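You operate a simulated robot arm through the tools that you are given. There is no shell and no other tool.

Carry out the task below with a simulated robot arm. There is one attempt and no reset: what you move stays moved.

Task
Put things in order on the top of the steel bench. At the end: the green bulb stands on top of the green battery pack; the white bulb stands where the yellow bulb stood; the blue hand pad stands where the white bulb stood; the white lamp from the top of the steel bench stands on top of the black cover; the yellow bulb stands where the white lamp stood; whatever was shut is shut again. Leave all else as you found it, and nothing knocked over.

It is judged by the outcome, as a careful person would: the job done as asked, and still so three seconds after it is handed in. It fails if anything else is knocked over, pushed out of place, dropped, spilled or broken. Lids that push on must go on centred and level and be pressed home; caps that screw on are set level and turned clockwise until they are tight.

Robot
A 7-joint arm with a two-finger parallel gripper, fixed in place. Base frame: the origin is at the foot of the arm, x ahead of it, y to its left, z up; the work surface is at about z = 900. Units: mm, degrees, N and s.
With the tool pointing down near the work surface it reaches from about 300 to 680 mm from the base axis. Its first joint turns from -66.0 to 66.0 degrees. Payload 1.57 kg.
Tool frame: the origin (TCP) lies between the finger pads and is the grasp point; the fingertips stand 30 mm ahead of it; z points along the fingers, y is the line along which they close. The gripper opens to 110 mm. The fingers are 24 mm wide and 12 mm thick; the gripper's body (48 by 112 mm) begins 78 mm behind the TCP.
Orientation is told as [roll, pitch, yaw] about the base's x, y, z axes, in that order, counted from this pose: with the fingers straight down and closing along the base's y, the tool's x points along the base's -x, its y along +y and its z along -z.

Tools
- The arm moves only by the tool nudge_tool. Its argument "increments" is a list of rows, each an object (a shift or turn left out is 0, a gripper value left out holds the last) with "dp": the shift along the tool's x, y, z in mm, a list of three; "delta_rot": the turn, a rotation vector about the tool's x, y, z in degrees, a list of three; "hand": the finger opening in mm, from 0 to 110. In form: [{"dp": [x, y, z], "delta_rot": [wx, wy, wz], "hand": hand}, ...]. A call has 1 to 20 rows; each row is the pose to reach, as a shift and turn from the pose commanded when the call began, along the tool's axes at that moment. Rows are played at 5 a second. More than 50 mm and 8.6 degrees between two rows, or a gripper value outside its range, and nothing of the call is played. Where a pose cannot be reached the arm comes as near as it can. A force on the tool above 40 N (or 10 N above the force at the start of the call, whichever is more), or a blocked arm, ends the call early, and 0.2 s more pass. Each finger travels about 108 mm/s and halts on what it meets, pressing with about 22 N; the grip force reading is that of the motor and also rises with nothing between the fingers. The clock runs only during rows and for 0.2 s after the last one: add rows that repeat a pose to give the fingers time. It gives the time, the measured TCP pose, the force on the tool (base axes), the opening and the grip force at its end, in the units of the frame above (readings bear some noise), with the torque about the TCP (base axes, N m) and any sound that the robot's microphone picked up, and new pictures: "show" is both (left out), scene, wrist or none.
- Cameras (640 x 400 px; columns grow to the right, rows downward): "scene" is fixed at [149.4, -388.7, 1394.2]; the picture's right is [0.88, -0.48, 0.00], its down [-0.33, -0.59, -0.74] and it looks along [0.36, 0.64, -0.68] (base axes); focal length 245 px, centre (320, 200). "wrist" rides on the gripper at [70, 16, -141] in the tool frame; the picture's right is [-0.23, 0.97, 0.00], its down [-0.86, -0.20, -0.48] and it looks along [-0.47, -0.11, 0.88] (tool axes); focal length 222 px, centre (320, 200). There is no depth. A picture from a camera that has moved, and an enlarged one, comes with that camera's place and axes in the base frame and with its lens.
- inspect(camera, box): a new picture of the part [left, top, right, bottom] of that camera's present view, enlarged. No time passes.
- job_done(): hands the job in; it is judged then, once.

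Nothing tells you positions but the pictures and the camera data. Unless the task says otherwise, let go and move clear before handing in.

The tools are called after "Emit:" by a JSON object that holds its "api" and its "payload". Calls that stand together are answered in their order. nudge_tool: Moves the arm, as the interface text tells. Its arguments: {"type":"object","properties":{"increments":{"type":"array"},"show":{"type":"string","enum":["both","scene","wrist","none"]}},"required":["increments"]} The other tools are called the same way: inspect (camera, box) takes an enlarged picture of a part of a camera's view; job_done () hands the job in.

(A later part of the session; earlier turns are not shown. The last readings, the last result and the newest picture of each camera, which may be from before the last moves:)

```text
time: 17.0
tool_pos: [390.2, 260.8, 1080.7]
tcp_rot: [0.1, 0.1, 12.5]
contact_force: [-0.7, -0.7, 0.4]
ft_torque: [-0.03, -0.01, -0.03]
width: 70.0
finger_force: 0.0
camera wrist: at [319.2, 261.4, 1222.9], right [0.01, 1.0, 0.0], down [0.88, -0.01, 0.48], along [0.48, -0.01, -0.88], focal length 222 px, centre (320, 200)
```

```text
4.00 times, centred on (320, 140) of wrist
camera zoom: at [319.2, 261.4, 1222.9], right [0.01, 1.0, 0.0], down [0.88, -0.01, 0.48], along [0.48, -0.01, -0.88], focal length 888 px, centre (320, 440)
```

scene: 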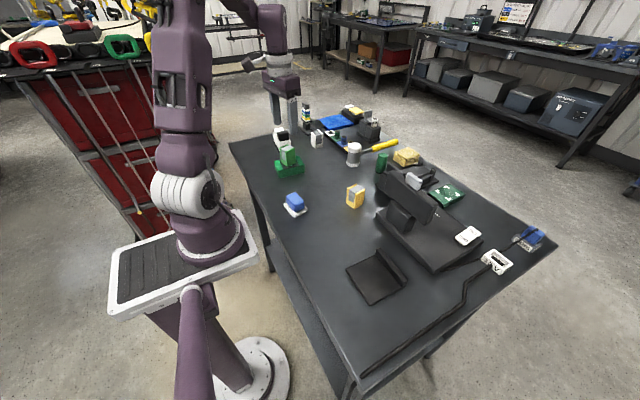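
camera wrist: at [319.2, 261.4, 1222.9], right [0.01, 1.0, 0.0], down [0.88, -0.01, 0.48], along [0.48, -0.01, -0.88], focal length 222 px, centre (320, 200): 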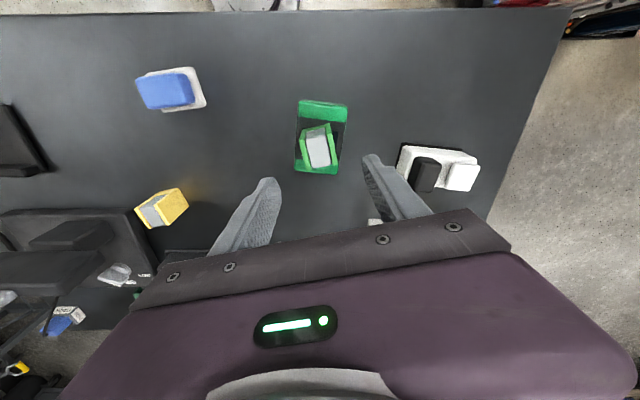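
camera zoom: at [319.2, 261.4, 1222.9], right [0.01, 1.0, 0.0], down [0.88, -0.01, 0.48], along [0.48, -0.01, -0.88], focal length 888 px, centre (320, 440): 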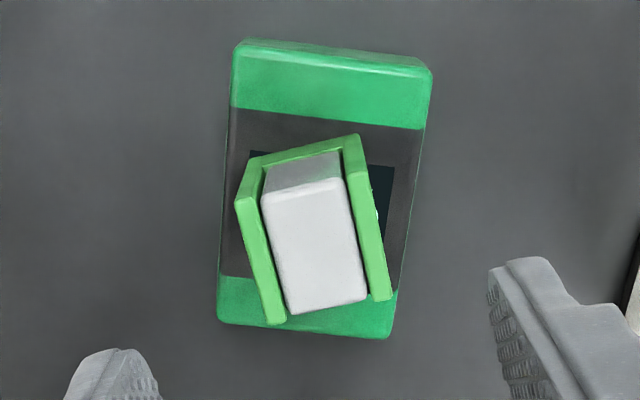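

The green bulb stands on the battery pack. Next is the lamp: I'll turn the gripper so the fingers close across its narrow sides and hover above it.

Emit:
{"api": "nudge_tool", "payload": {"increments": [{"dp": [-8, 16, 0], "delta_rot": [0, 0, -8], "hand": 100}, {"dp": [-16, 32, 0], "delta_rot": [0, 0, -16], "hand": 100}, {"dp": [-25, 50, 0], "delta_rot": [0, 0, -24], "hand": 100}, {"dp": [-34, 66, 0], "delta_rot": [0, 0, -32], "hand": 100}, {"dp": [-42, 82, 0], "delta_rot": [0, 0, -40], "hand": 100}, {"dp": [-50, 98, 5], "delta_rot": [0, 0, -48], "hand": 100}, {"dp": [-58, 114, 10], "delta_rot": [0, 0, -56], "hand": 100}, {"dp": [-66, 130, 15], "delta_rot": [0, 0, -64], "hand": 100}, {"dp": [-75.2, 146.4, 20], "delta_rot": [0, 0, -71.2], "hand": 100}, {"dp": [-75.2, 146.4, 20], "delta_rot": [0, 0, -71.2], "hand": 100}]}}

Emit:
{"api": "inspect", "payload": {"camera": "wrist", "box": [220, 80, 420, 240]}}

```text
time: 19.2
tool_pos: [434.8, 420.4, 1060.7]
tcp_rot: [0.0, -0.1, 83.8]
contact_force: [0.7, 0.2, 0.1]
ft_torque: [0.0, -0.01, 0.0]
width: 100.3
finger_force: 0.1
camera wrist: at [410.2, 352.1, 1203.2], right [-0.94, 0.33, 0.0], down [0.29, 0.83, 0.48], along [0.16, 0.45, -0.88], focal length 222 px, centre (320, 200)
```

scene: 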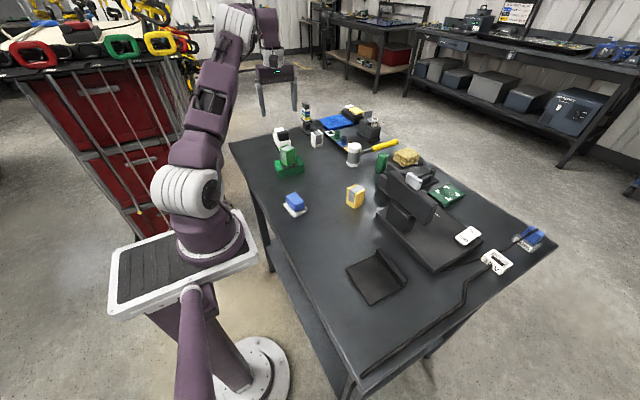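
wrist: 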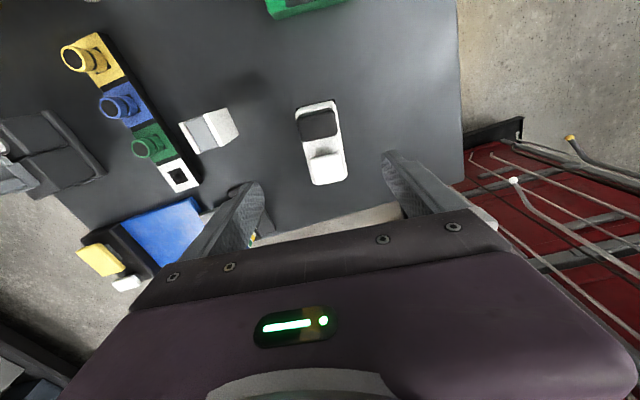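

```text
2.50 times, centred on (320, 160) of wrist
camera zoom: at [410.2, 352.1, 1203.2], right [-0.94, 0.33, 0.0], down [0.29, 0.83, 0.48], along [0.16, 0.45, -0.88], focal length 555 px, centre (320, 300)
```

zoom: 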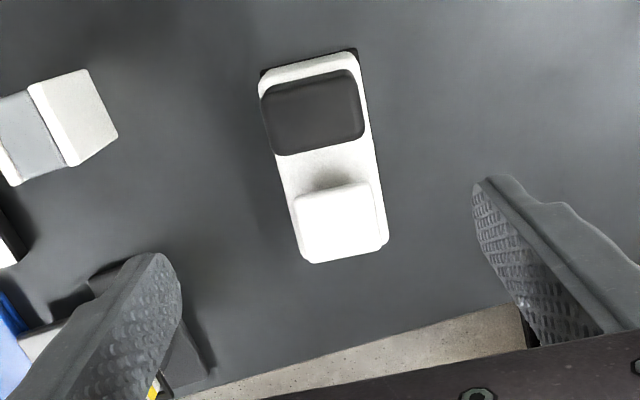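

The lamp is lined up between the fingers. I'll correct x slightly and go down beside its white body, stopping just above the foot.

Emit:
{"api": "nudge_tool", "payload": {"increments": [{"dp": [0, 3.5, 30]}, {"dp": [0, 3.5, 70]}, {"dp": [0, 3.5, 100]}, {"dp": [0, 3.5, 119]}, {"dp": [0, 3.5, 119]}]}}

Emit:
{"api": "inspect", "payload": {"camera": "wrist", "box": [200, 100, 440, 250]}}

Emit:
{"api": "inspect", "payload": {"camera": "scene", "box": [256, 110, 336, 160]}}

```text
time: 20.4
tool_pos: [429.4, 419.5, 942.1]
tcp_rot: [-0.1, 0.0, 83.7]
contact_force: [-1.1, -0.2, 0.5]
ft_torque: [-0.01, 0.03, 0.01]
width: 100.1
finger_force: 0.1
camera wrist: at [406.1, 352.6, 1084.4], right [-0.94, 0.33, 0.0], down [0.29, 0.83, 0.48], along [0.16, 0.45, -0.88], focal length 222 px, centre (320, 200)
```

scene: 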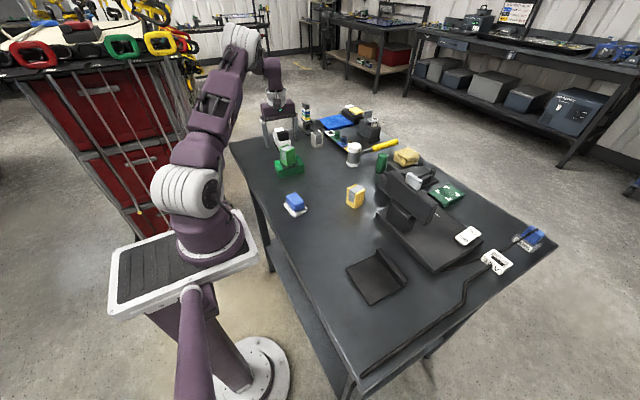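
wrist: 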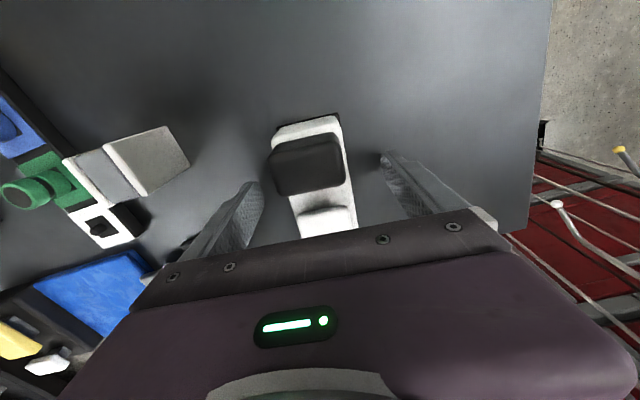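

```text
2.67 times, centred on (320, 175) of wrist
camera zoom: at [406.1, 352.6, 1084.4], right [-0.94, 0.33, 0.0], down [0.29, 0.83, 0.48], along [0.16, 0.45, -0.88], focal length 592 px, centre (320, 267)
```

zoom: 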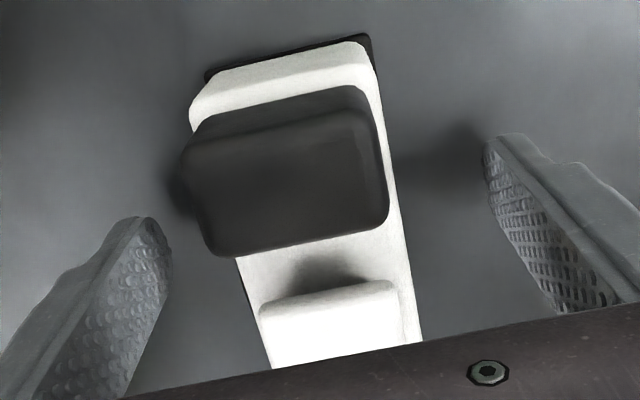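

```text
8.00 times, centred on (296, 135) of scene
camera zoom: at [149.4, -388.7, 1394.2], right [0.88, -0.48, 0.0], down [-0.33, -0.59, -0.74], along [0.36, 0.64, -0.68], focal length 1962 px, centre (512, 720)
```

zoom: 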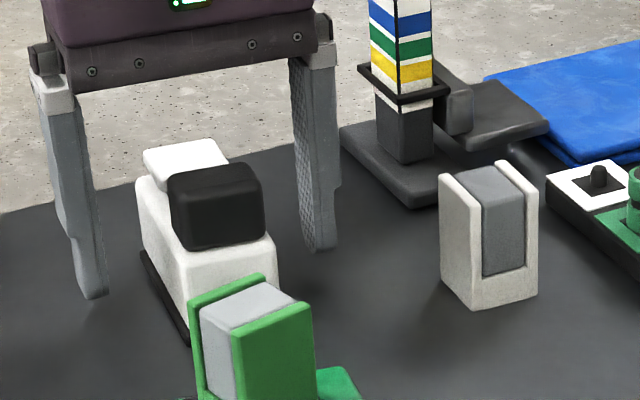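

Emit:
{"api": "nudge_tool", "payload": {"increments": [{"hand": 80}, {"hand": 60}, {"hand": 48}, {"hand": 30}, {"hand": 30}, {"hand": 30}]}}

Emit:
{"api": "inspect", "payload": {"camera": "wrist", "box": [200, 100, 440, 250]}}

Emit:
{"api": "inspect", "payload": {"camera": "scene", "box": [256, 110, 336, 160]}}

```text
time: 21.8
tool_pos: [429.9, 420.4, 943.2]
tcp_rot: [0.1, 0.0, 83.6]
contact_force: [0.2, -0.6, -0.2]
ft_torque: [0.05, 0.01, -0.07]
width: 45.6
finger_force: 22.1
camera wrist: at [406.2, 352.5, 1084.7], right [-0.94, 0.33, 0.0], down [0.29, 0.83, 0.48], along [0.16, 0.45, -0.88], focal length 222 px, centre (320, 200)
```

scene: 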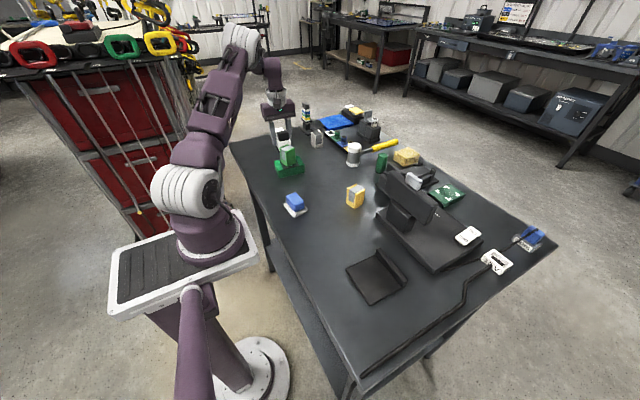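
wrist: 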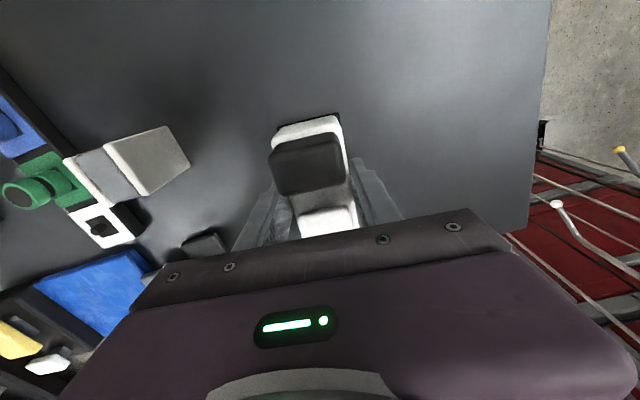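

```text
2.67 times, centred on (320, 175) of wrist
camera zoom: at [406.2, 352.5, 1084.7], right [-0.94, 0.33, 0.0], down [0.29, 0.83, 0.48], along [0.16, 0.45, -0.88], focal length 592 px, centre (320, 267)
```

zoom: 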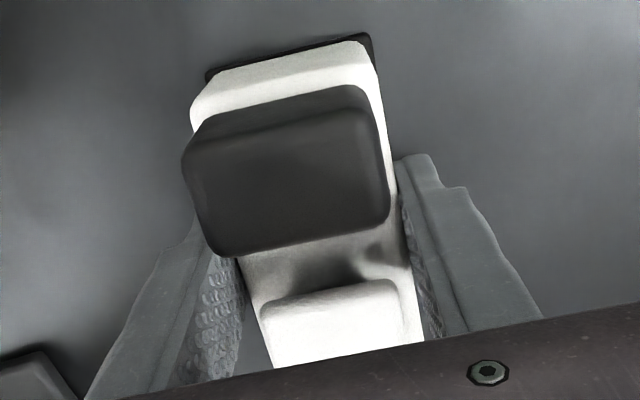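

```text
8.00 times, centred on (296, 135) of scene
camera zoom: at [149.4, -388.7, 1394.2], right [0.88, -0.48, 0.0], down [-0.33, -0.59, -0.74], along [0.36, 0.64, -0.68], focal length 1962 px, centre (512, 720)
```

zoom: 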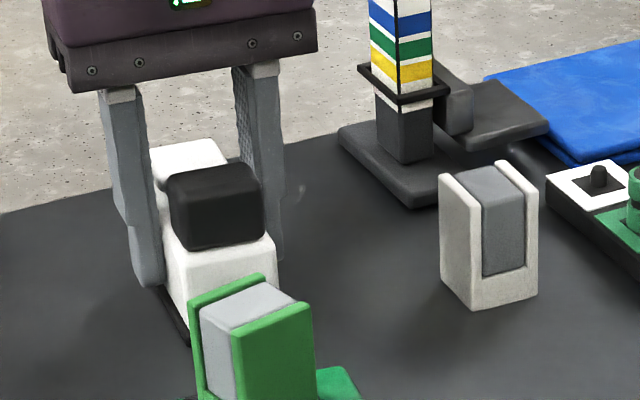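

The lamp is gripped at 45.6 mm on its body; its original centre was about (430, 420). I'll lift it straight up to clear height first.

Emit:
{"api": "nudge_tool", "payload": {"increments": [{"dp": [0, 0, -15]}, {"dp": [0, 0, -50]}, {"dp": [0, 0, -95]}, {"dp": [0, 0, -140]}, {"dp": [0, 0, -150]}, {"dp": [0, 0, -150]}]}}

```text
time: 23.2
tool_pos: [429.9, 420.3, 1093.0]
tcp_rot: [0.0, 0.1, 83.7]
contact_force: [0.1, -0.3, -2.5]
ft_torque: [0.01, -0.01, 0.01]
width: 45.6
finger_force: 21.7
camera wrist: at [406.1, 352.1, 1234.6], right [-0.94, 0.33, 0.0], down [0.29, 0.83, 0.48], along [0.16, 0.45, -0.88], focal length 222 px, centre (320, 200)
```

scene: 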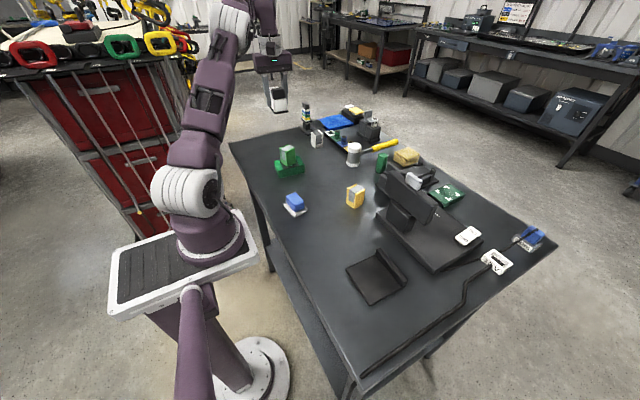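
wrist: 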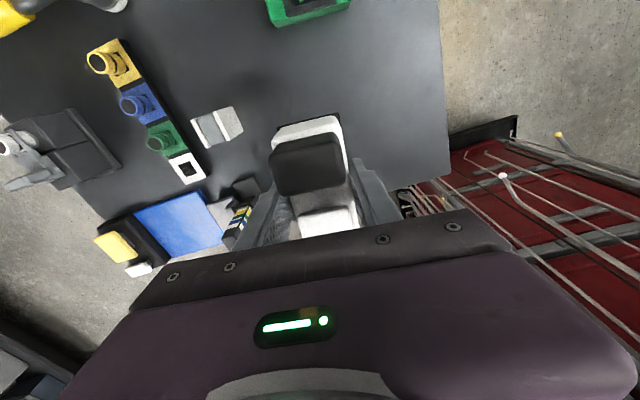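

The lamp is held steadily. I'll carry it over toward the cover in two parts and check the pose partway.

Emit:
{"api": "nudge_tool", "payload": {"increments": [{"dp": [30, 0, 0]}, {"dp": [70, -2, 0]}, {"dp": [112, -3, 0]}, {"dp": [155, -4, 0]}, {"dp": [198, -5, 0]}, {"dp": [241, -6, 0]}, {"dp": [284, -7, 0]}, {"dp": [320, -8, 0]}, {"dp": [340, -8, 0]}, {"dp": [340, -8, 0]}]}}

```text
time: 25.4
tool_pos: [400.2, 80.3, 1092.5]
tcp_rot: [0.0, 0.0, 83.7]
contact_force: [0.0, -0.4, -2.4]
ft_torque: [-0.01, -0.02, -0.02]
width: 45.9
finger_force: 21.7
camera wrist: at [376.8, 13.1, 1234.6], right [-0.94, 0.33, 0.0], down [0.29, 0.83, 0.48], along [0.16, 0.45, -0.88], focal length 222 px, centre (320, 200)
```

scene: 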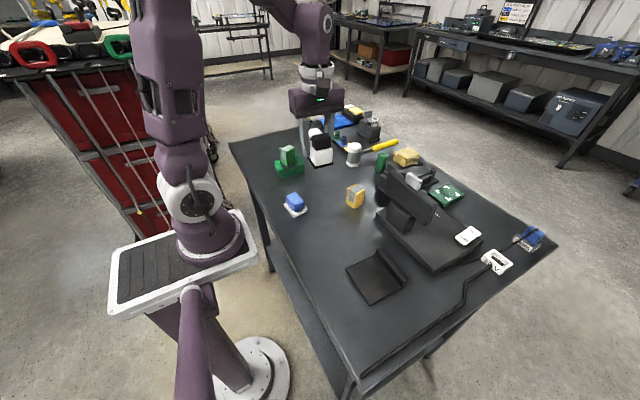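
wrist: 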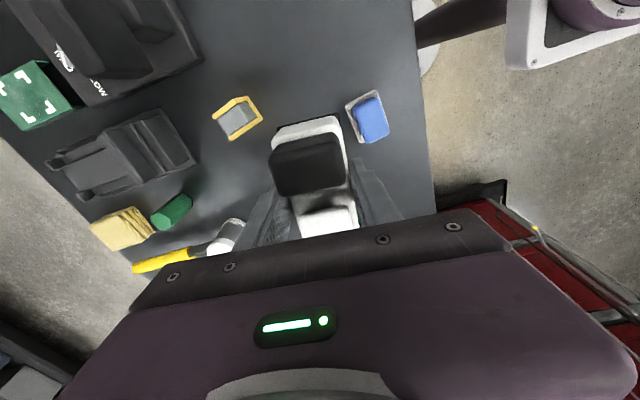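

Emit:
{"api": "nudge_tool", "payload": {"increments": [{"dp": [30, -1, 0]}, {"dp": [70, -2, 0]}, {"dp": [112, -3, 0]}, {"dp": [155, -4, 0]}, {"dp": [198, -5, 0]}, {"dp": [240, -6, 0], "delta_rot": [0, 0, -3]}, {"dp": [270, -7.6, 0], "delta_rot": [0, 0, -6.3]}, {"dp": [280, -7.6, 0], "delta_rot": [0, 0, -6.3]}, {"dp": [280, -7.6, 0], "delta_rot": [0, 0, -6.3]}]}}

Emit:
{"api": "inspect", "payload": {"camera": "scene", "box": [330, 220, 450, 320]}}

Emit:
{"api": "inspect", "payload": {"camera": "wrist", "box": [200, 60, 440, 240]}}

```text
time: 27.4
tool_pos: [378.0, -199.6, 1091.3]
tcp_rot: [0.1, 0.0, 90.0]
contact_force: [-0.9, 0.8, -2.3]
ft_torque: [0.03, 0.0, 0.0]
width: 45.7
finger_force: 22.2
camera wrist: at [361.1, -268.7, 1233.9], right [-0.97, 0.23, 0.0], down [0.2, 0.86, 0.48], along [0.11, 0.47, -0.88], focal length 222 px, centre (320, 200)
```

scene: 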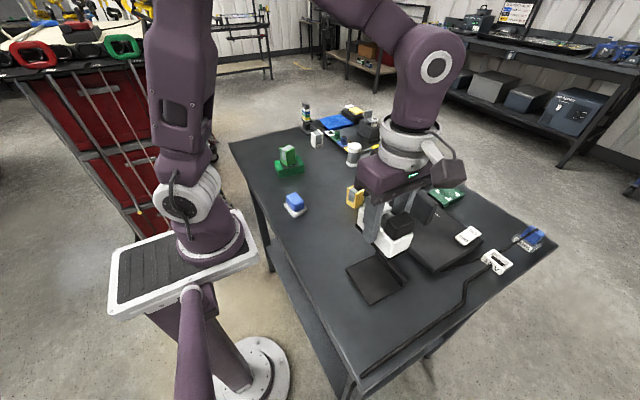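
wrist: 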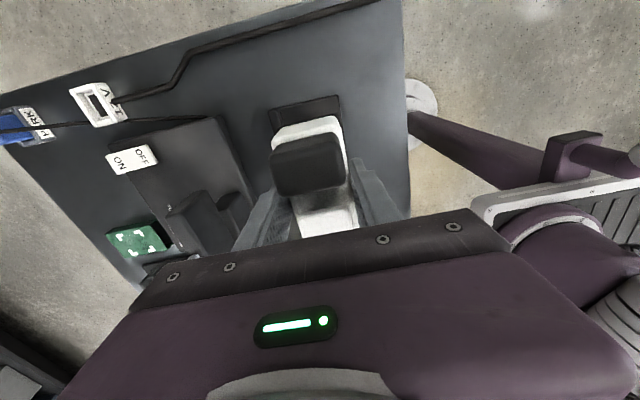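

```text
4.00 times, centred on (390, 270) of scene
camera zoom: at [149.4, -388.7, 1394.2], right [0.88, -0.48, 0.0], down [-0.33, -0.59, -0.74], along [0.36, 0.64, -0.68], focal length 981 px, centre (40, -80)
```

zoom: 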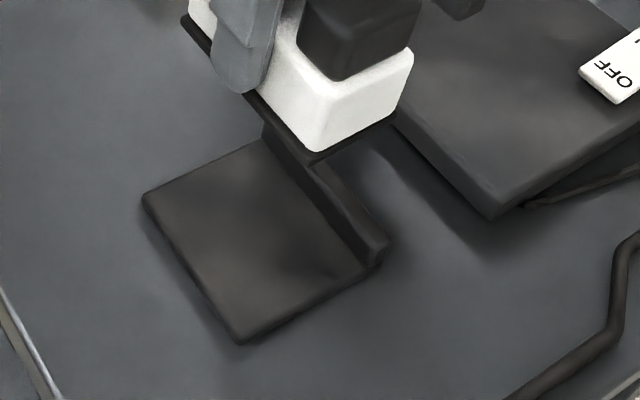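

```text
2.22 times, centred on (320, 150) of wrist
camera zoom: at [361.1, -268.7, 1233.9], right [-0.97, 0.23, 0.0], down [0.2, 0.86, 0.48], along [0.11, 0.47, -0.88], focal length 494 px, centre (320, 311)
```

zoom: 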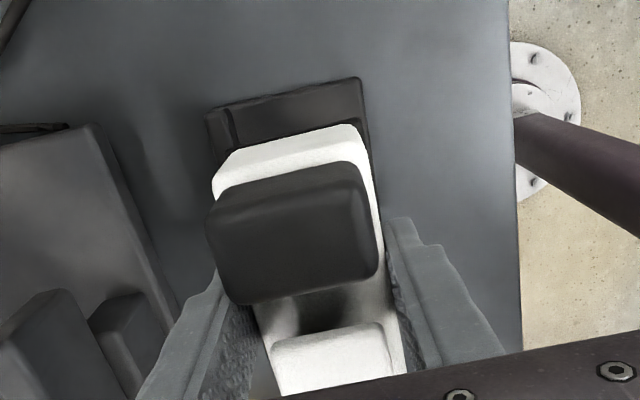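

The lamp is centred over the flat part of the cover, which is turned about −3°. I'll match that angle, lower most of the way, and check clearance to the rib.

Emit:
{"api": "nudge_tool", "payload": {"increments": [{"dp": [0, 0, 30], "delta_rot": [0, 0, 3]}, {"dp": [0, 0, 70], "delta_rot": [0, 0, 3]}, {"dp": [0, 0, 100], "delta_rot": [0, 0, 3]}, {"dp": [0, 0, 122], "delta_rot": [0, 0, 3]}, {"dp": [0, 0, 122], "delta_rot": [0, 0, 3]}]}}

Emit:
{"api": "inspect", "payload": {"camera": "scene", "box": [330, 220, 450, 320]}}

Emit:
{"api": "inspect", "payload": {"camera": "wrist", "box": [200, 60, 440, 240]}}

```text
time: 28.6
tool_pos: [375.8, -198.2, 971.2]
tcp_rot: [0.0, 0.0, 87.0]
contact_force: [0.2, -0.8, -2.5]
ft_torque: [0.01, 0.01, 0.0]
width: 46.1
finger_force: 22.1
camera wrist: at [356.8, -267.1, 1112.3], right [-0.96, 0.28, 0.0], down [0.24, 0.84, 0.48], along [0.13, 0.46, -0.88], focal length 222 px, centre (320, 200)
```

scene: 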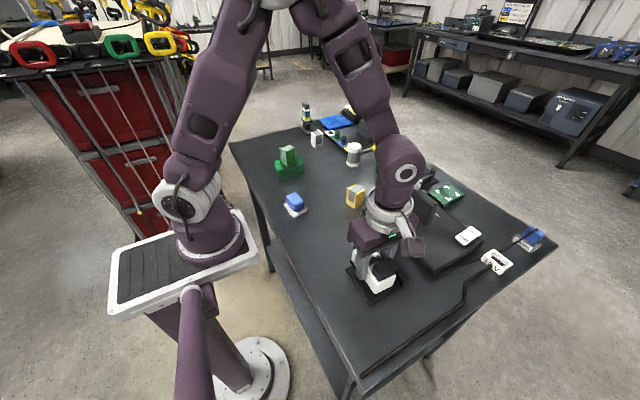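
wrist: 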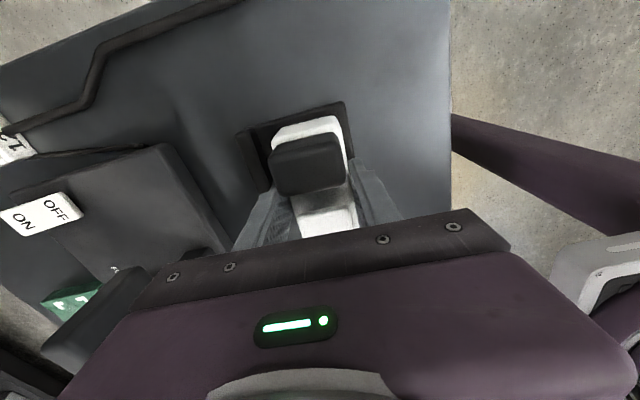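

```text
4.00 times, centred on (390, 270) of scene
camera zoom: at [149.4, -388.7, 1394.2], right [0.88, -0.48, 0.0], down [-0.33, -0.59, -0.74], along [0.36, 0.64, -0.68], focal length 981 px, centre (40, -80)
```

zoom: 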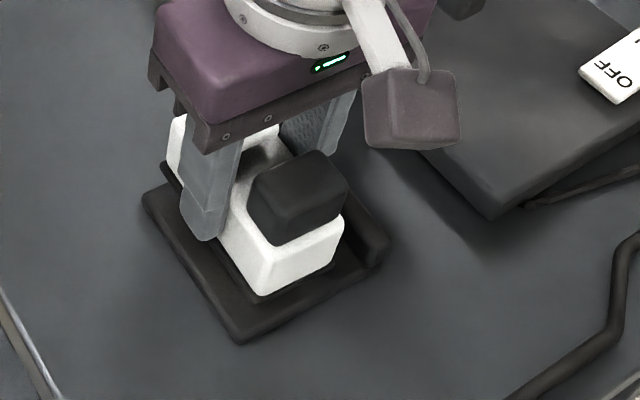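

```text
2.22 times, centred on (320, 150) of wrist
camera zoom: at [356.8, -267.1, 1112.3], right [-0.96, 0.28, 0.0], down [0.24, 0.84, 0.48], along [0.13, 0.46, -0.88], focal length 494 px, centre (320, 311)
```

zoom: 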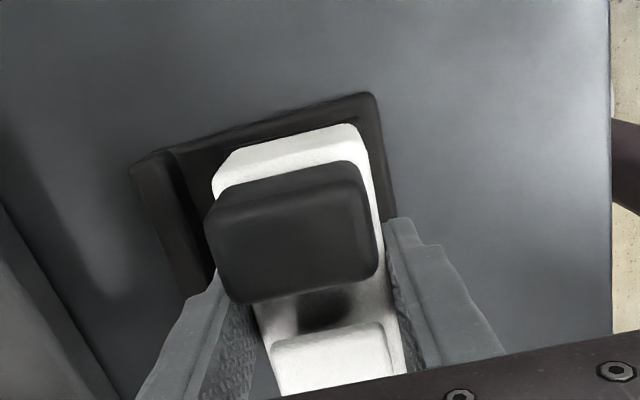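

Emit:
{"api": "nudge_tool", "payload": {"increments": [{"dp": [0, 0, 6]}, {"dp": [0, 0, 12]}, {"dp": [0, 0, 12]}], "show": "none"}}

Emit:
{"api": "nudge_tool", "payload": {"increments": [{"dp": [0, 0, 1.5]}, {"dp": [0, 0, 3]}, {"dp": [0, 0, 3]}], "show": "none"}}

```text
time: 29.4
tool_pos: [377.2, -198.5, 958.0]
tcp_rot: [0.0, 0.0, 87.0]
contact_force: [0.1, -0.2, -3.1]
ft_torque: [-0.03, -0.02, -0.01]
width: 45.8
finger_force: 22.6
```

```text
time: 30.2
tool_pos: [376.1, -196.8, 954.8]
tcp_rot: [0.0, -0.1, 86.9]
contact_force: [-0.2, -0.4, -2.3]
ft_torque: [0.01, -0.01, 0.02]
width: 45.9
finger_force: 22.6
```

Emit:
{"api": "nudge_tool", "payload": {"increments": [{"dp": [0, 0, 1]}, {"dp": [0, 0, 2]}, {"dp": [0, 0, 2]}], "show": "none"}}

Emit:
{"api": "inspect", "payload": {"camera": "scene", "box": [340, 235, 420, 305]}}

```text
time: 31.0
tool_pos: [377.6, -197.8, 953.8]
tcp_rot: [0.0, 0.0, 87.0]
contact_force: [0.5, 0.1, -2.5]
ft_torque: [0.01, 0.0, -0.01]
width: 45.6
finger_force: 22.0
```

```text
5.71 times, centred on (380, 270) of scene
camera zoom: at [149.4, -388.7, 1394.2], right [0.88, -0.48, 0.0], down [-0.33, -0.59, -0.74], along [0.36, 0.64, -0.68], focal length 1401 px, centre (-23, -200)
```

zoom: 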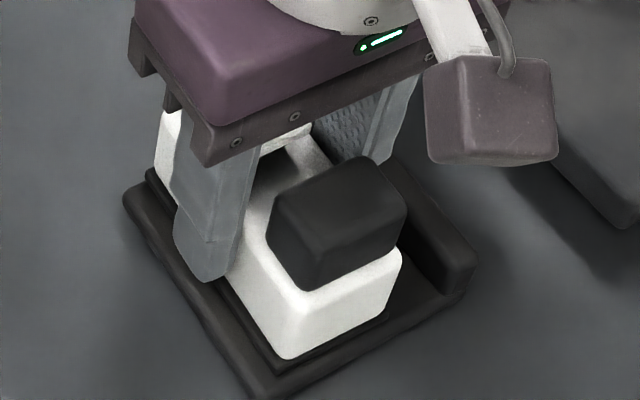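

Emit:
{"api": "nudge_tool", "payload": {"increments": [{"dp": [0, 0, 1]}, {"dp": [0, 0, 2]}, {"dp": [0, 0, 2]}], "show": "none"}}

Emit:
{"api": "nudge_tool", "payload": {"increments": [{"dp": [0, 0, 1]}, {"dp": [0, 0, 1.5]}, {"dp": [0, 0, 1.5]}], "show": "none"}}

```text
time: 31.8
tool_pos: [377.9, -197.5, 952.7]
tcp_rot: [0.0, 0.1, 87.0]
contact_force: [0.1, 1.8, 17.3]
ft_torque: [-0.07, 0.07, 0.08]
width: 45.9
finger_force: 21.3
```

```text
time: 32.6
tool_pos: [377.2, -198.1, 949.1]
tcp_rot: [0.0, 0.1, 87.1]
contact_force: [-1.3, -2.7, 6.6]
ft_torque: [0.0, -0.02, -0.02]
width: 45.8
finger_force: 22.1
```

Emit:
{"api": "inspect", "payload": {"camera": "scene", "box": [340, 235, 420, 305]}}

Emit:
{"api": "inspect", "payload": {"camera": "wrist", "box": [200, 60, 440, 240]}}

```text
5.71 times, centred on (380, 270) of scene
camera zoom: at [149.3, -388.7, 1394.2], right [0.88, -0.48, 0.0], down [-0.33, -0.59, -0.74], along [0.36, 0.64, -0.68], focal length 1401 px, centre (-23, -200)
```

zoom: 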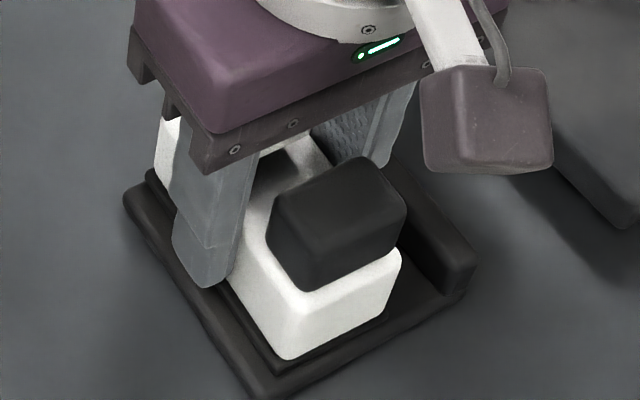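

```text
2.22 times, centred on (320, 150) of wrist
camera zoom: at [357.4, -266.8, 1091.4], right [-0.96, 0.28, 0.0], down [0.24, 0.84, 0.48], along [0.13, 0.46, -0.88], focal length 494 px, centre (320, 311)
```

zoom: 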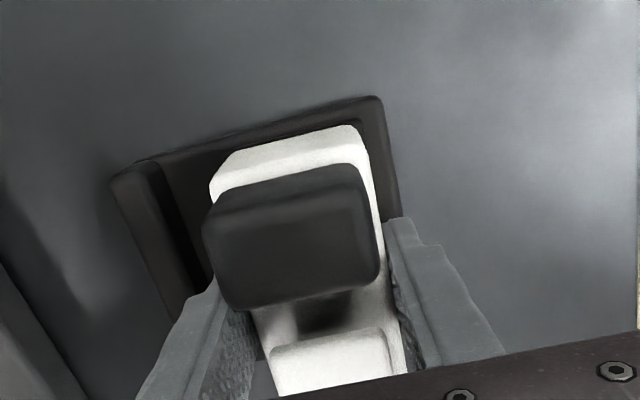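

The lamp is seated on the cover, and the fingers slipped about 2 mm down its sides after contact. I'll open only slightly because the rib is close, then rise.

Emit:
{"api": "nudge_tool", "payload": {"increments": [{"dp": [0, 0, 0], "hand": 50}, {"dp": [0, 0, 0], "hand": 54}, {"dp": [0, 0, 0], "hand": 56}, {"dp": [0, 0, 0], "hand": 56}], "show": "wrist"}}

Emit:
{"api": "inspect", "payload": {"camera": "wrist", "box": [200, 60, 440, 240]}}

Emit:
{"api": "inspect", "payload": {"camera": "scene", "box": [340, 235, 420, 305]}}

```text
time: 33.6
tool_pos: [376.4, -198.6, 950.8]
tcp_rot: [0.0, 0.1, 87.0]
contact_force: [0.2, -0.2, -0.2]
ft_torque: [0.02, -0.01, -0.04]
width: 55.9
finger_force: 0.2
camera wrist: at [357.6, -266.7, 1091.5], right [-0.96, 0.28, 0.0], down [0.24, 0.84, 0.48], along [0.13, 0.46, -0.88], focal length 222 px, centre (320, 200)
```

wrist: 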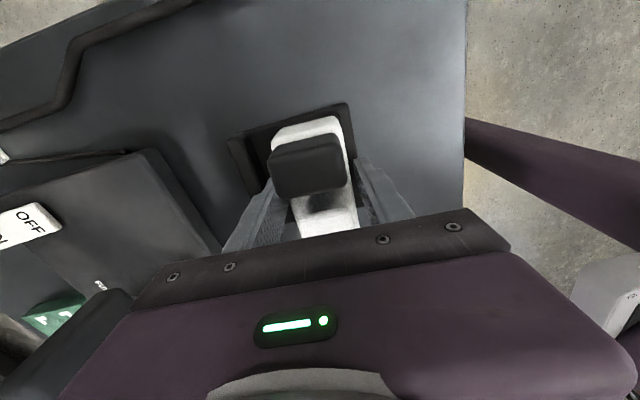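

```text
2.22 times, centred on (320, 150) of wrist
camera zoom: at [357.6, -266.7, 1091.5], right [-0.96, 0.28, 0.0], down [0.24, 0.84, 0.48], along [0.13, 0.46, -0.88], focal length 494 px, centre (320, 311)
```

zoom: 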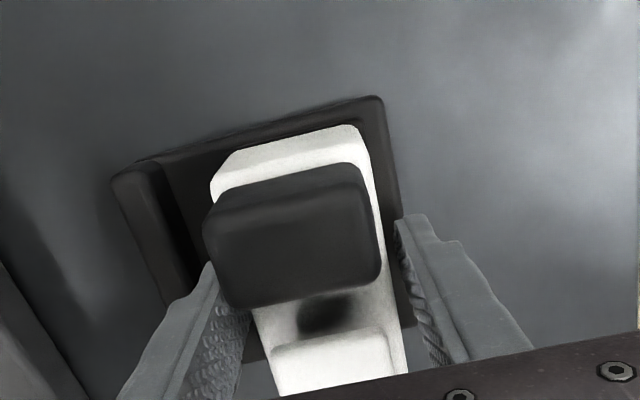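

```text
5.71 times, centred on (380, 270) of scene
camera zoom: at [149.4, -388.7, 1394.2], right [0.88, -0.48, 0.0], down [-0.33, -0.59, -0.74], along [0.36, 0.64, -0.68], focal length 1401 px, centre (-23, -200)
```

zoom: 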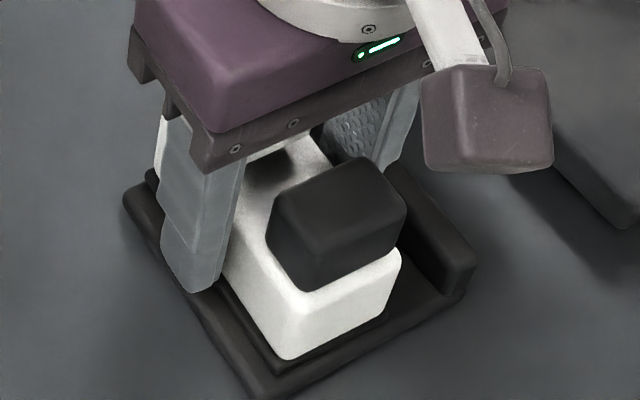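

Emit:
{"api": "nudge_tool", "payload": {"increments": [{"dp": [0, 0, -20]}, {"dp": [0, 0, -60]}, {"dp": [0, 0, -105]}, {"dp": [0, 0, -140]}, {"dp": [0, 0, -140]}]}}

Emit:
{"api": "inspect", "payload": {"camera": "scene", "box": [340, 235, 420, 305]}}

Emit:
{"api": "inspect", "payload": {"camera": "wrist", "box": [200, 60, 440, 240]}}

```text
time: 34.8
tool_pos: [375.9, -197.4, 1089.3]
tcp_rot: [-0.1, 0.0, 87.1]
contact_force: [-0.2, -0.3, -0.5]
ft_torque: [-0.02, -0.03, -0.03]
width: 55.9
finger_force: 0.0
camera wrist: at [357.4, -266.7, 1230.8], right [-0.96, 0.28, 0.0], down [0.24, 0.84, 0.48], along [0.13, 0.46, -0.88], focal length 222 px, centre (320, 200)
```

scene: 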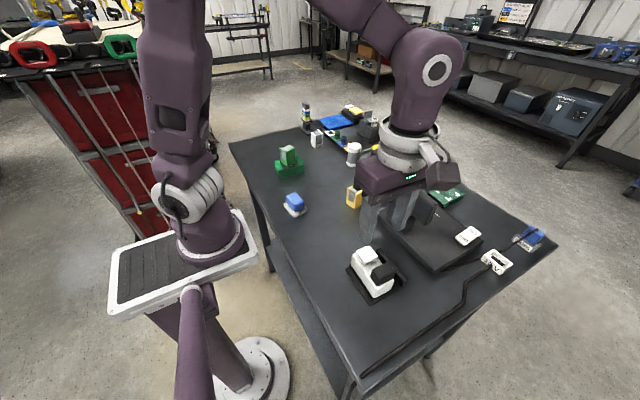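
wrist: 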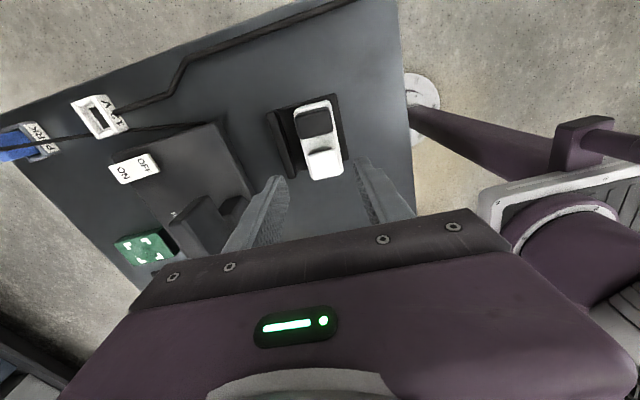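

```text
5.71 times, centred on (380, 270) of scene
camera zoom: at [149.4, -388.7, 1394.2], right [0.88, -0.48, 0.0], down [-0.33, -0.59, -0.74], along [0.36, 0.64, -0.68], focal length 1401 px, centre (-23, -200)
```

zoom: 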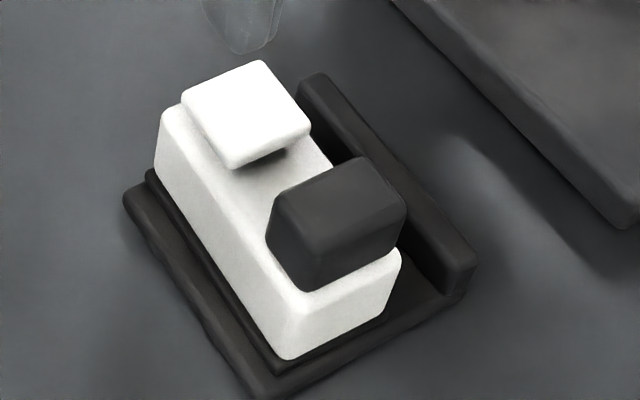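

```text
2.22 times, centred on (320, 150) of wrist
camera zoom: at [357.4, -266.7, 1230.8], right [-0.96, 0.28, 0.0], down [0.24, 0.84, 0.48], along [0.13, 0.46, -0.88], focal length 494 px, centre (320, 311)
```

zoom: 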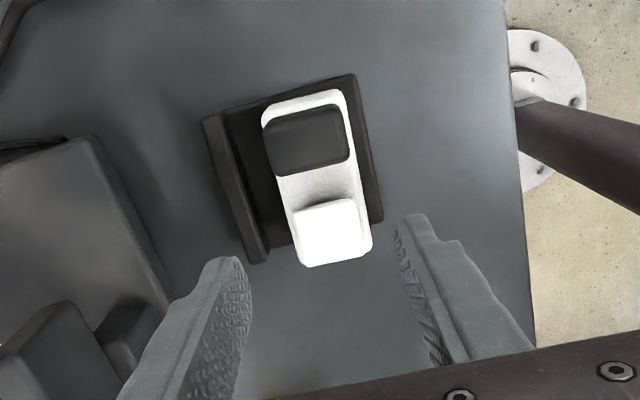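

The lamp now stands on the cover, flat and inside its edges. Next I'll go over to the yellow bulb, staying high and short of the machine's overhead bar, and measure both.

Emit:
{"api": "nudge_tool", "payload": {"increments": [{"dp": [-15, -2, -15], "delta_rot": [0, 0, 7.5], "hand": 70}, {"dp": [-35, -4, -30], "delta_rot": [0, 0, 15], "hand": 70}, {"dp": [-58, -6, -40], "delta_rot": [0, 0, 22.5], "hand": 70}, {"dp": [-82, -8, -40], "delta_rot": [0, 0, 30], "hand": 70}, {"dp": [-105, -12, -40], "delta_rot": [0, 0, 37.5], "hand": 70}, {"dp": [-130, -16, -40], "delta_rot": [0, 0, 45], "hand": 70}, {"dp": [-155, -22, -40], "delta_rot": [0, 0, 52.5], "hand": 70}, {"dp": [-180, -30, -40], "delta_rot": [0, 0, 60], "hand": 70}, {"dp": [-203, -38, -40], "delta_rot": [0, 0, 67.5], "hand": 70}, {"dp": [-219.5, -42.6, -40], "delta_rot": [0, 0, 75], "hand": 70}, {"dp": [-219.5, -42.6, -40], "delta_rot": [0, 0, 75], "hand": 70}]}}

Emit:
{"api": "inspect", "payload": {"camera": "wrist", "box": [140, 80, 460, 280]}}

Emit:
{"api": "inspect", "payload": {"camera": "scene", "box": [330, 140, 490, 240]}}

```text
time: 37.2
tool_pos: [430.3, 17.3, 1130.2]
tcp_rot: [-0.1, 0.0, 11.9]
contact_force: [0.6, -0.1, -0.1]
ft_torque: [-0.02, 0.04, 0.06]
width: 69.9
finger_force: 0.1
camera wrist: at [359.4, 19.5, 1271.6], right [0.02, 1.0, 0.0], down [0.88, -0.02, 0.48], along [0.48, -0.01, -0.88], focal length 222 px, centre (320, 200)
```

scene: 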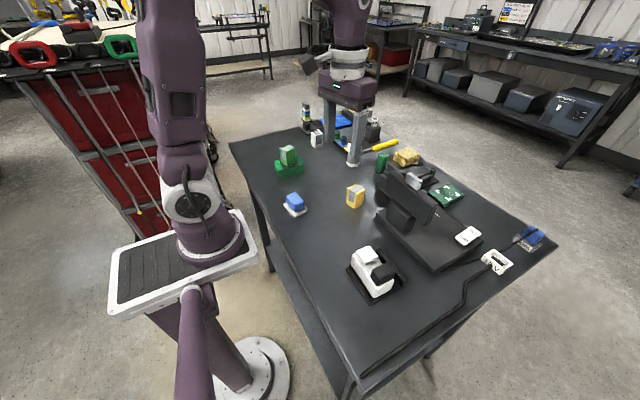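
wrist: 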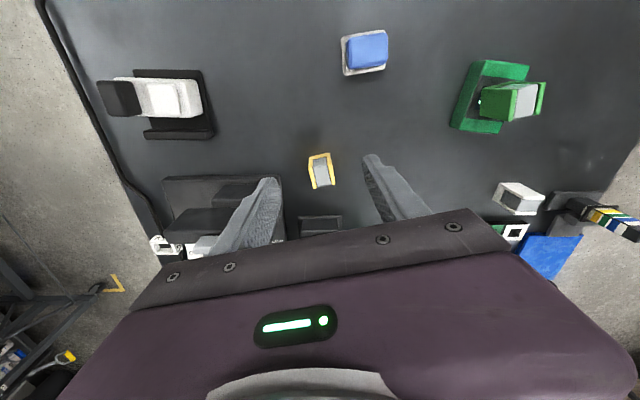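

```text
2.00 times, centred on (300, 180) of wrist
camera zoom: at [359.4, 19.5, 1271.6], right [0.02, 1.0, 0.0], down [0.88, -0.02, 0.48], along [0.48, -0.01, -0.88], focal length 444 px, centre (360, 240)
```

zoom: 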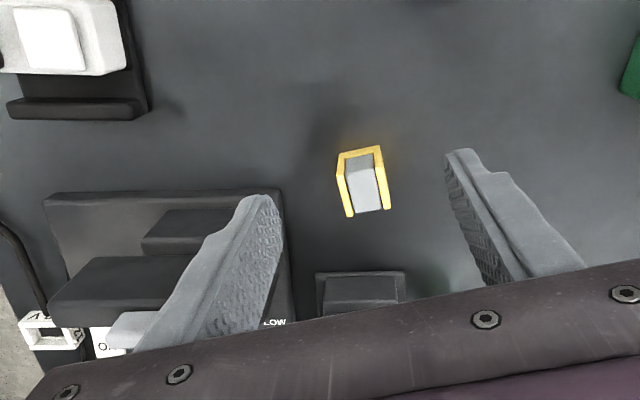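

```text
4.00 times, centred on (410, 190) of scene
camera zoom: at [149.4, -388.7, 1394.2], right [0.88, -0.48, 0.0], down [-0.33, -0.59, -0.74], along [0.36, 0.64, -0.68], focal length 981 px, centre (-40, 240)
```

zoom: 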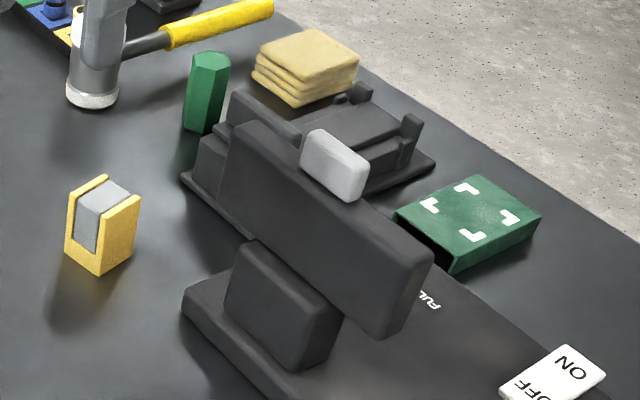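

The machine's overhead bar ends close to the yellow bulb, roughly (534, −40) and up to z 1040. I need to be sure of the clearance, so I'll close the fingers at this hover to get them out of the camera's way.

Emit:
{"api": "nudge_tool", "payload": {"increments": [{"hand": 40}, {"hand": 10}, {"hand": 10}], "show": "wrist"}}

Emit:
{"api": "inspect", "payload": {"camera": "wrist", "box": [150, 130, 350, 270]}}

Emit:
{"api": "inspect", "payload": {"camera": "wrist", "box": [290, 140, 350, 200]}}

```text
time: 38.0
tool_pos: [430.9, 17.6, 1130.5]
tcp_rot: [0.0, -0.1, 12.0]
contact_force: [-0.2, -0.2, 0.2]
ft_torque: [-0.01, 0.0, -0.01]
width: 10.2
finger_force: 0.1
camera wrist: at [359.4, 19.2, 1271.6], right [0.02, 1.0, 0.0], down [0.88, -0.02, 0.48], along [0.48, -0.01, -0.88], focal length 222 px, centre (320, 200)
```

wrist: 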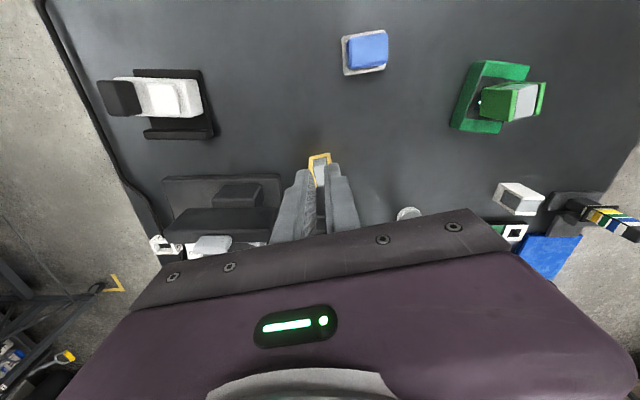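

```text
2.86 times, centred on (250, 200) of wrist
camera zoom: at [359.4, 19.2, 1271.6], right [0.02, 1.0, 0.0], down [0.88, -0.02, 0.48], along [0.48, -0.01, -0.88], focal length 635 px, centre (520, 200)
```

zoom: 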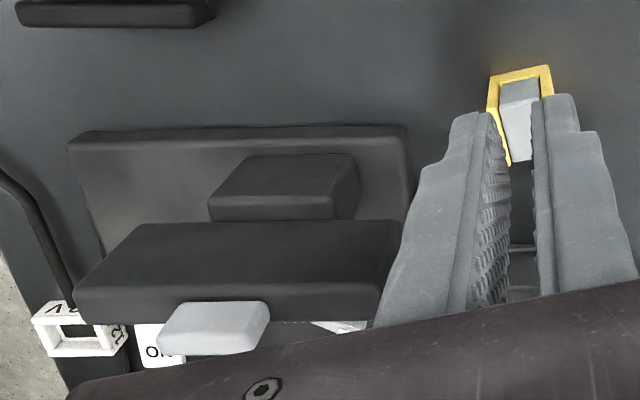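

```text
6.67 times, centred on (320, 170) of wrist
camera zoom: at [359.4, 19.2, 1271.6], right [0.02, 1.0, 0.0], down [0.88, -0.02, 0.48], along [0.48, -0.01, -0.88], focal length 1481 px, centre (320, 400)
```

zoom: 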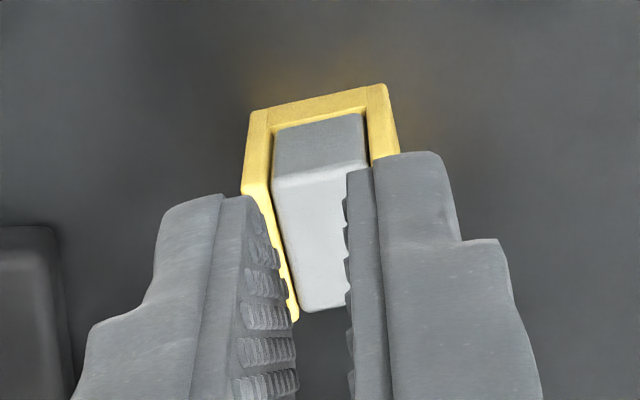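

The bar ends at about (531, −47) and spans z 980–1036, so the gripper body clears it by about 17 mm when holding the yellow bulb, which is centred at (491.5, 20). I'll hover over the bulb with a modest opening and check.

Emit:
{"api": "nudge_tool", "payload": {"increments": [{"dp": [-20, -4, 10], "hand": 62}, {"dp": [-40, -8, 45], "hand": 62}, {"dp": [-56, -10, 85], "hand": 62}, {"dp": [-56, -10, 110], "hand": 62}, {"dp": [-56, -10, 120], "hand": 62}, {"dp": [-56, -10, 120], "hand": 62}]}}

Emit:
{"api": "inspect", "payload": {"camera": "wrist", "box": [220, 90, 420, 230]}}

Emit:
{"api": "inspect", "payload": {"camera": "scene", "box": [320, 130, 440, 230]}}

```text
time: 39.4
tool_pos: [487.9, 20.4, 1008.4]
tcp_rot: [0.0, 0.1, 12.0]
contact_force: [-0.4, -0.4, 0.4]
ft_torque: [-0.04, -0.01, 0.01]
width: 62.0
finger_force: 0.1
camera wrist: at [416.2, 21.6, 1151.1], right [0.02, 1.0, 0.0], down [0.88, -0.02, 0.48], along [0.48, -0.01, -0.88], focal length 222 px, centre (320, 200)
```

scene: 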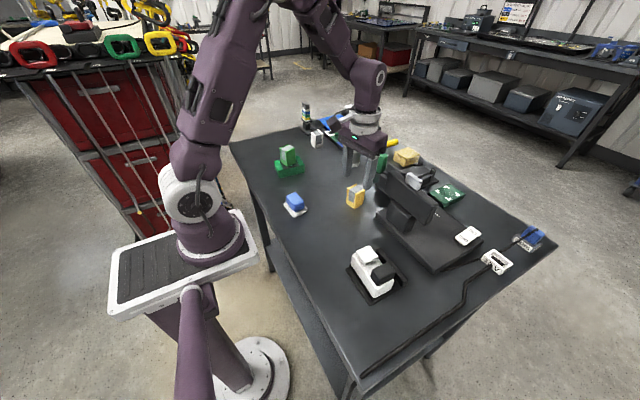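
wrist: 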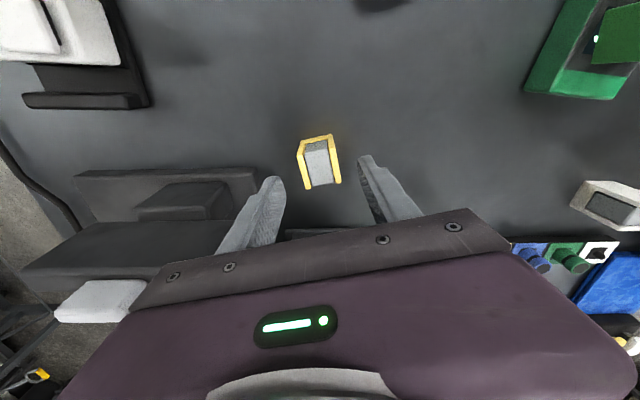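

```text
2.86 times, centred on (320, 160) of wrist
camera zoom: at [416.2, 21.6, 1151.1], right [0.02, 1.0, 0.0], down [0.88, -0.02, 0.48], along [0.48, -0.01, -0.88], focal length 635 px, centre (320, 314)
```

zoom: 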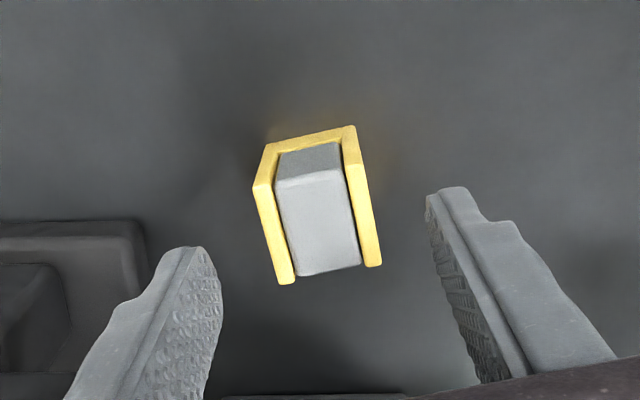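

```text
4.00 times, centred on (380, 180) of scene
camera zoom: at [149.4, -388.7, 1394.2], right [0.88, -0.48, 0.0], down [-0.33, -0.59, -0.74], along [0.36, 0.64, -0.68], focal length 981 px, centre (80, 280)
```

zoom: 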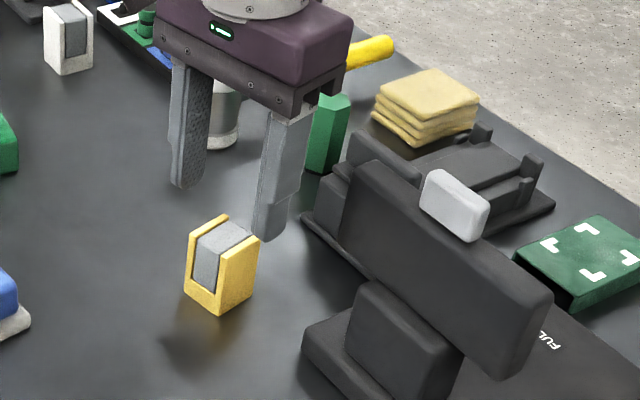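

Emit:
{"api": "nudge_tool", "payload": {"increments": [{"dp": [0, -0.5, 25], "delta_rot": [0, 0, -1]}, {"dp": [0, -0.5, 50], "delta_rot": [0, 0, -1]}, {"dp": [0, -0.5, 68], "delta_rot": [0, 0, -1]}, {"dp": [0, -0.5, 68], "delta_rot": [0, 0, -1]}]}}

Emit:
{"api": "inspect", "payload": {"camera": "wrist", "box": [220, 90, 420, 230]}}

Emit:
{"api": "inspect", "payload": {"camera": "scene", "box": [320, 130, 440, 230]}}

```text
time: 40.4
tool_pos: [489.0, 19.3, 940.5]
tcp_rot: [0.1, 0.1, 13.0]
contact_force: [0.7, -0.3, -0.1]
ft_torque: [0.03, 0.01, 0.01]
width: 62.0
finger_force: 0.0
camera wrist: at [416.6, 19.8, 1082.4], right [0.0, 1.0, 0.0], down [0.88, 0.0, 0.48], along [0.48, 0.0, -0.88], focal length 222 px, centre (320, 200)
```

scene: 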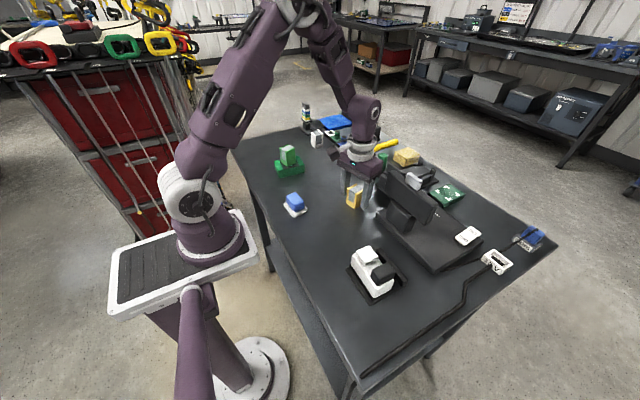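
wrist: 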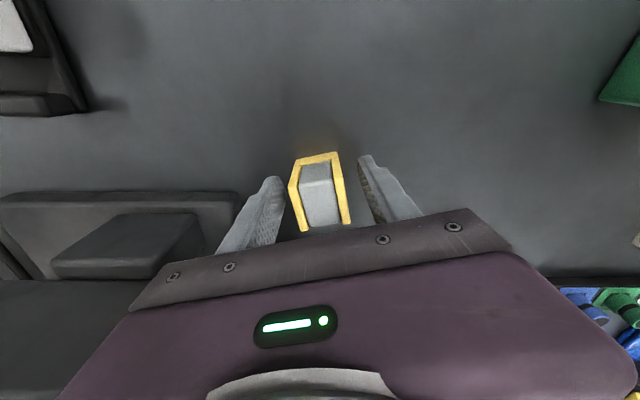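

```text
2.86 times, centred on (320, 160) of wrist
camera zoom: at [416.6, 19.8, 1082.4], right [0.0, 1.0, 0.0], down [0.88, 0.0, 0.48], along [0.48, 0.0, -0.88], focal length 635 px, centre (320, 314)
```

zoom: 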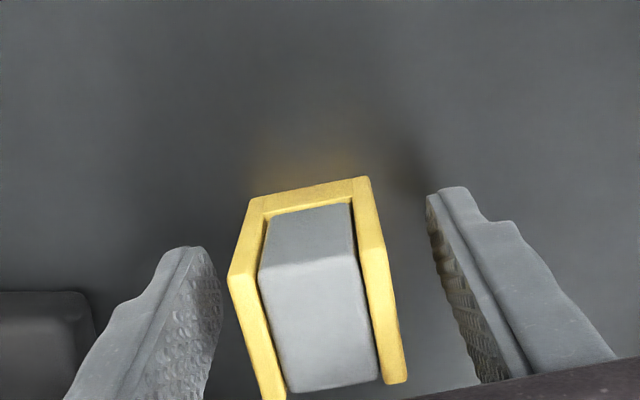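

```text
4.00 times, centred on (380, 180) of scene
camera zoom: at [149.4, -388.7, 1394.2], right [0.88, -0.48, 0.0], down [-0.33, -0.59, -0.74], along [0.36, 0.64, -0.68], focal length 981 px, centre (80, 280)
```

zoom: 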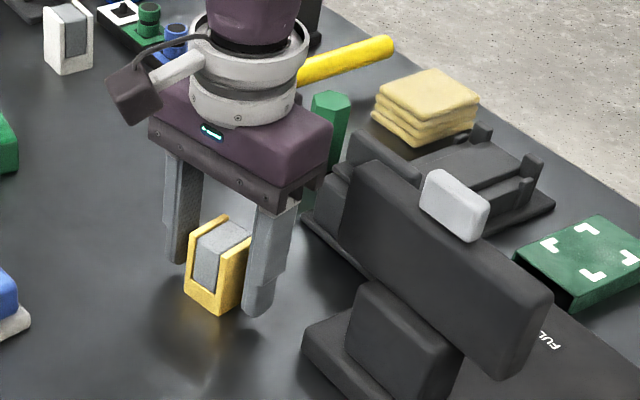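

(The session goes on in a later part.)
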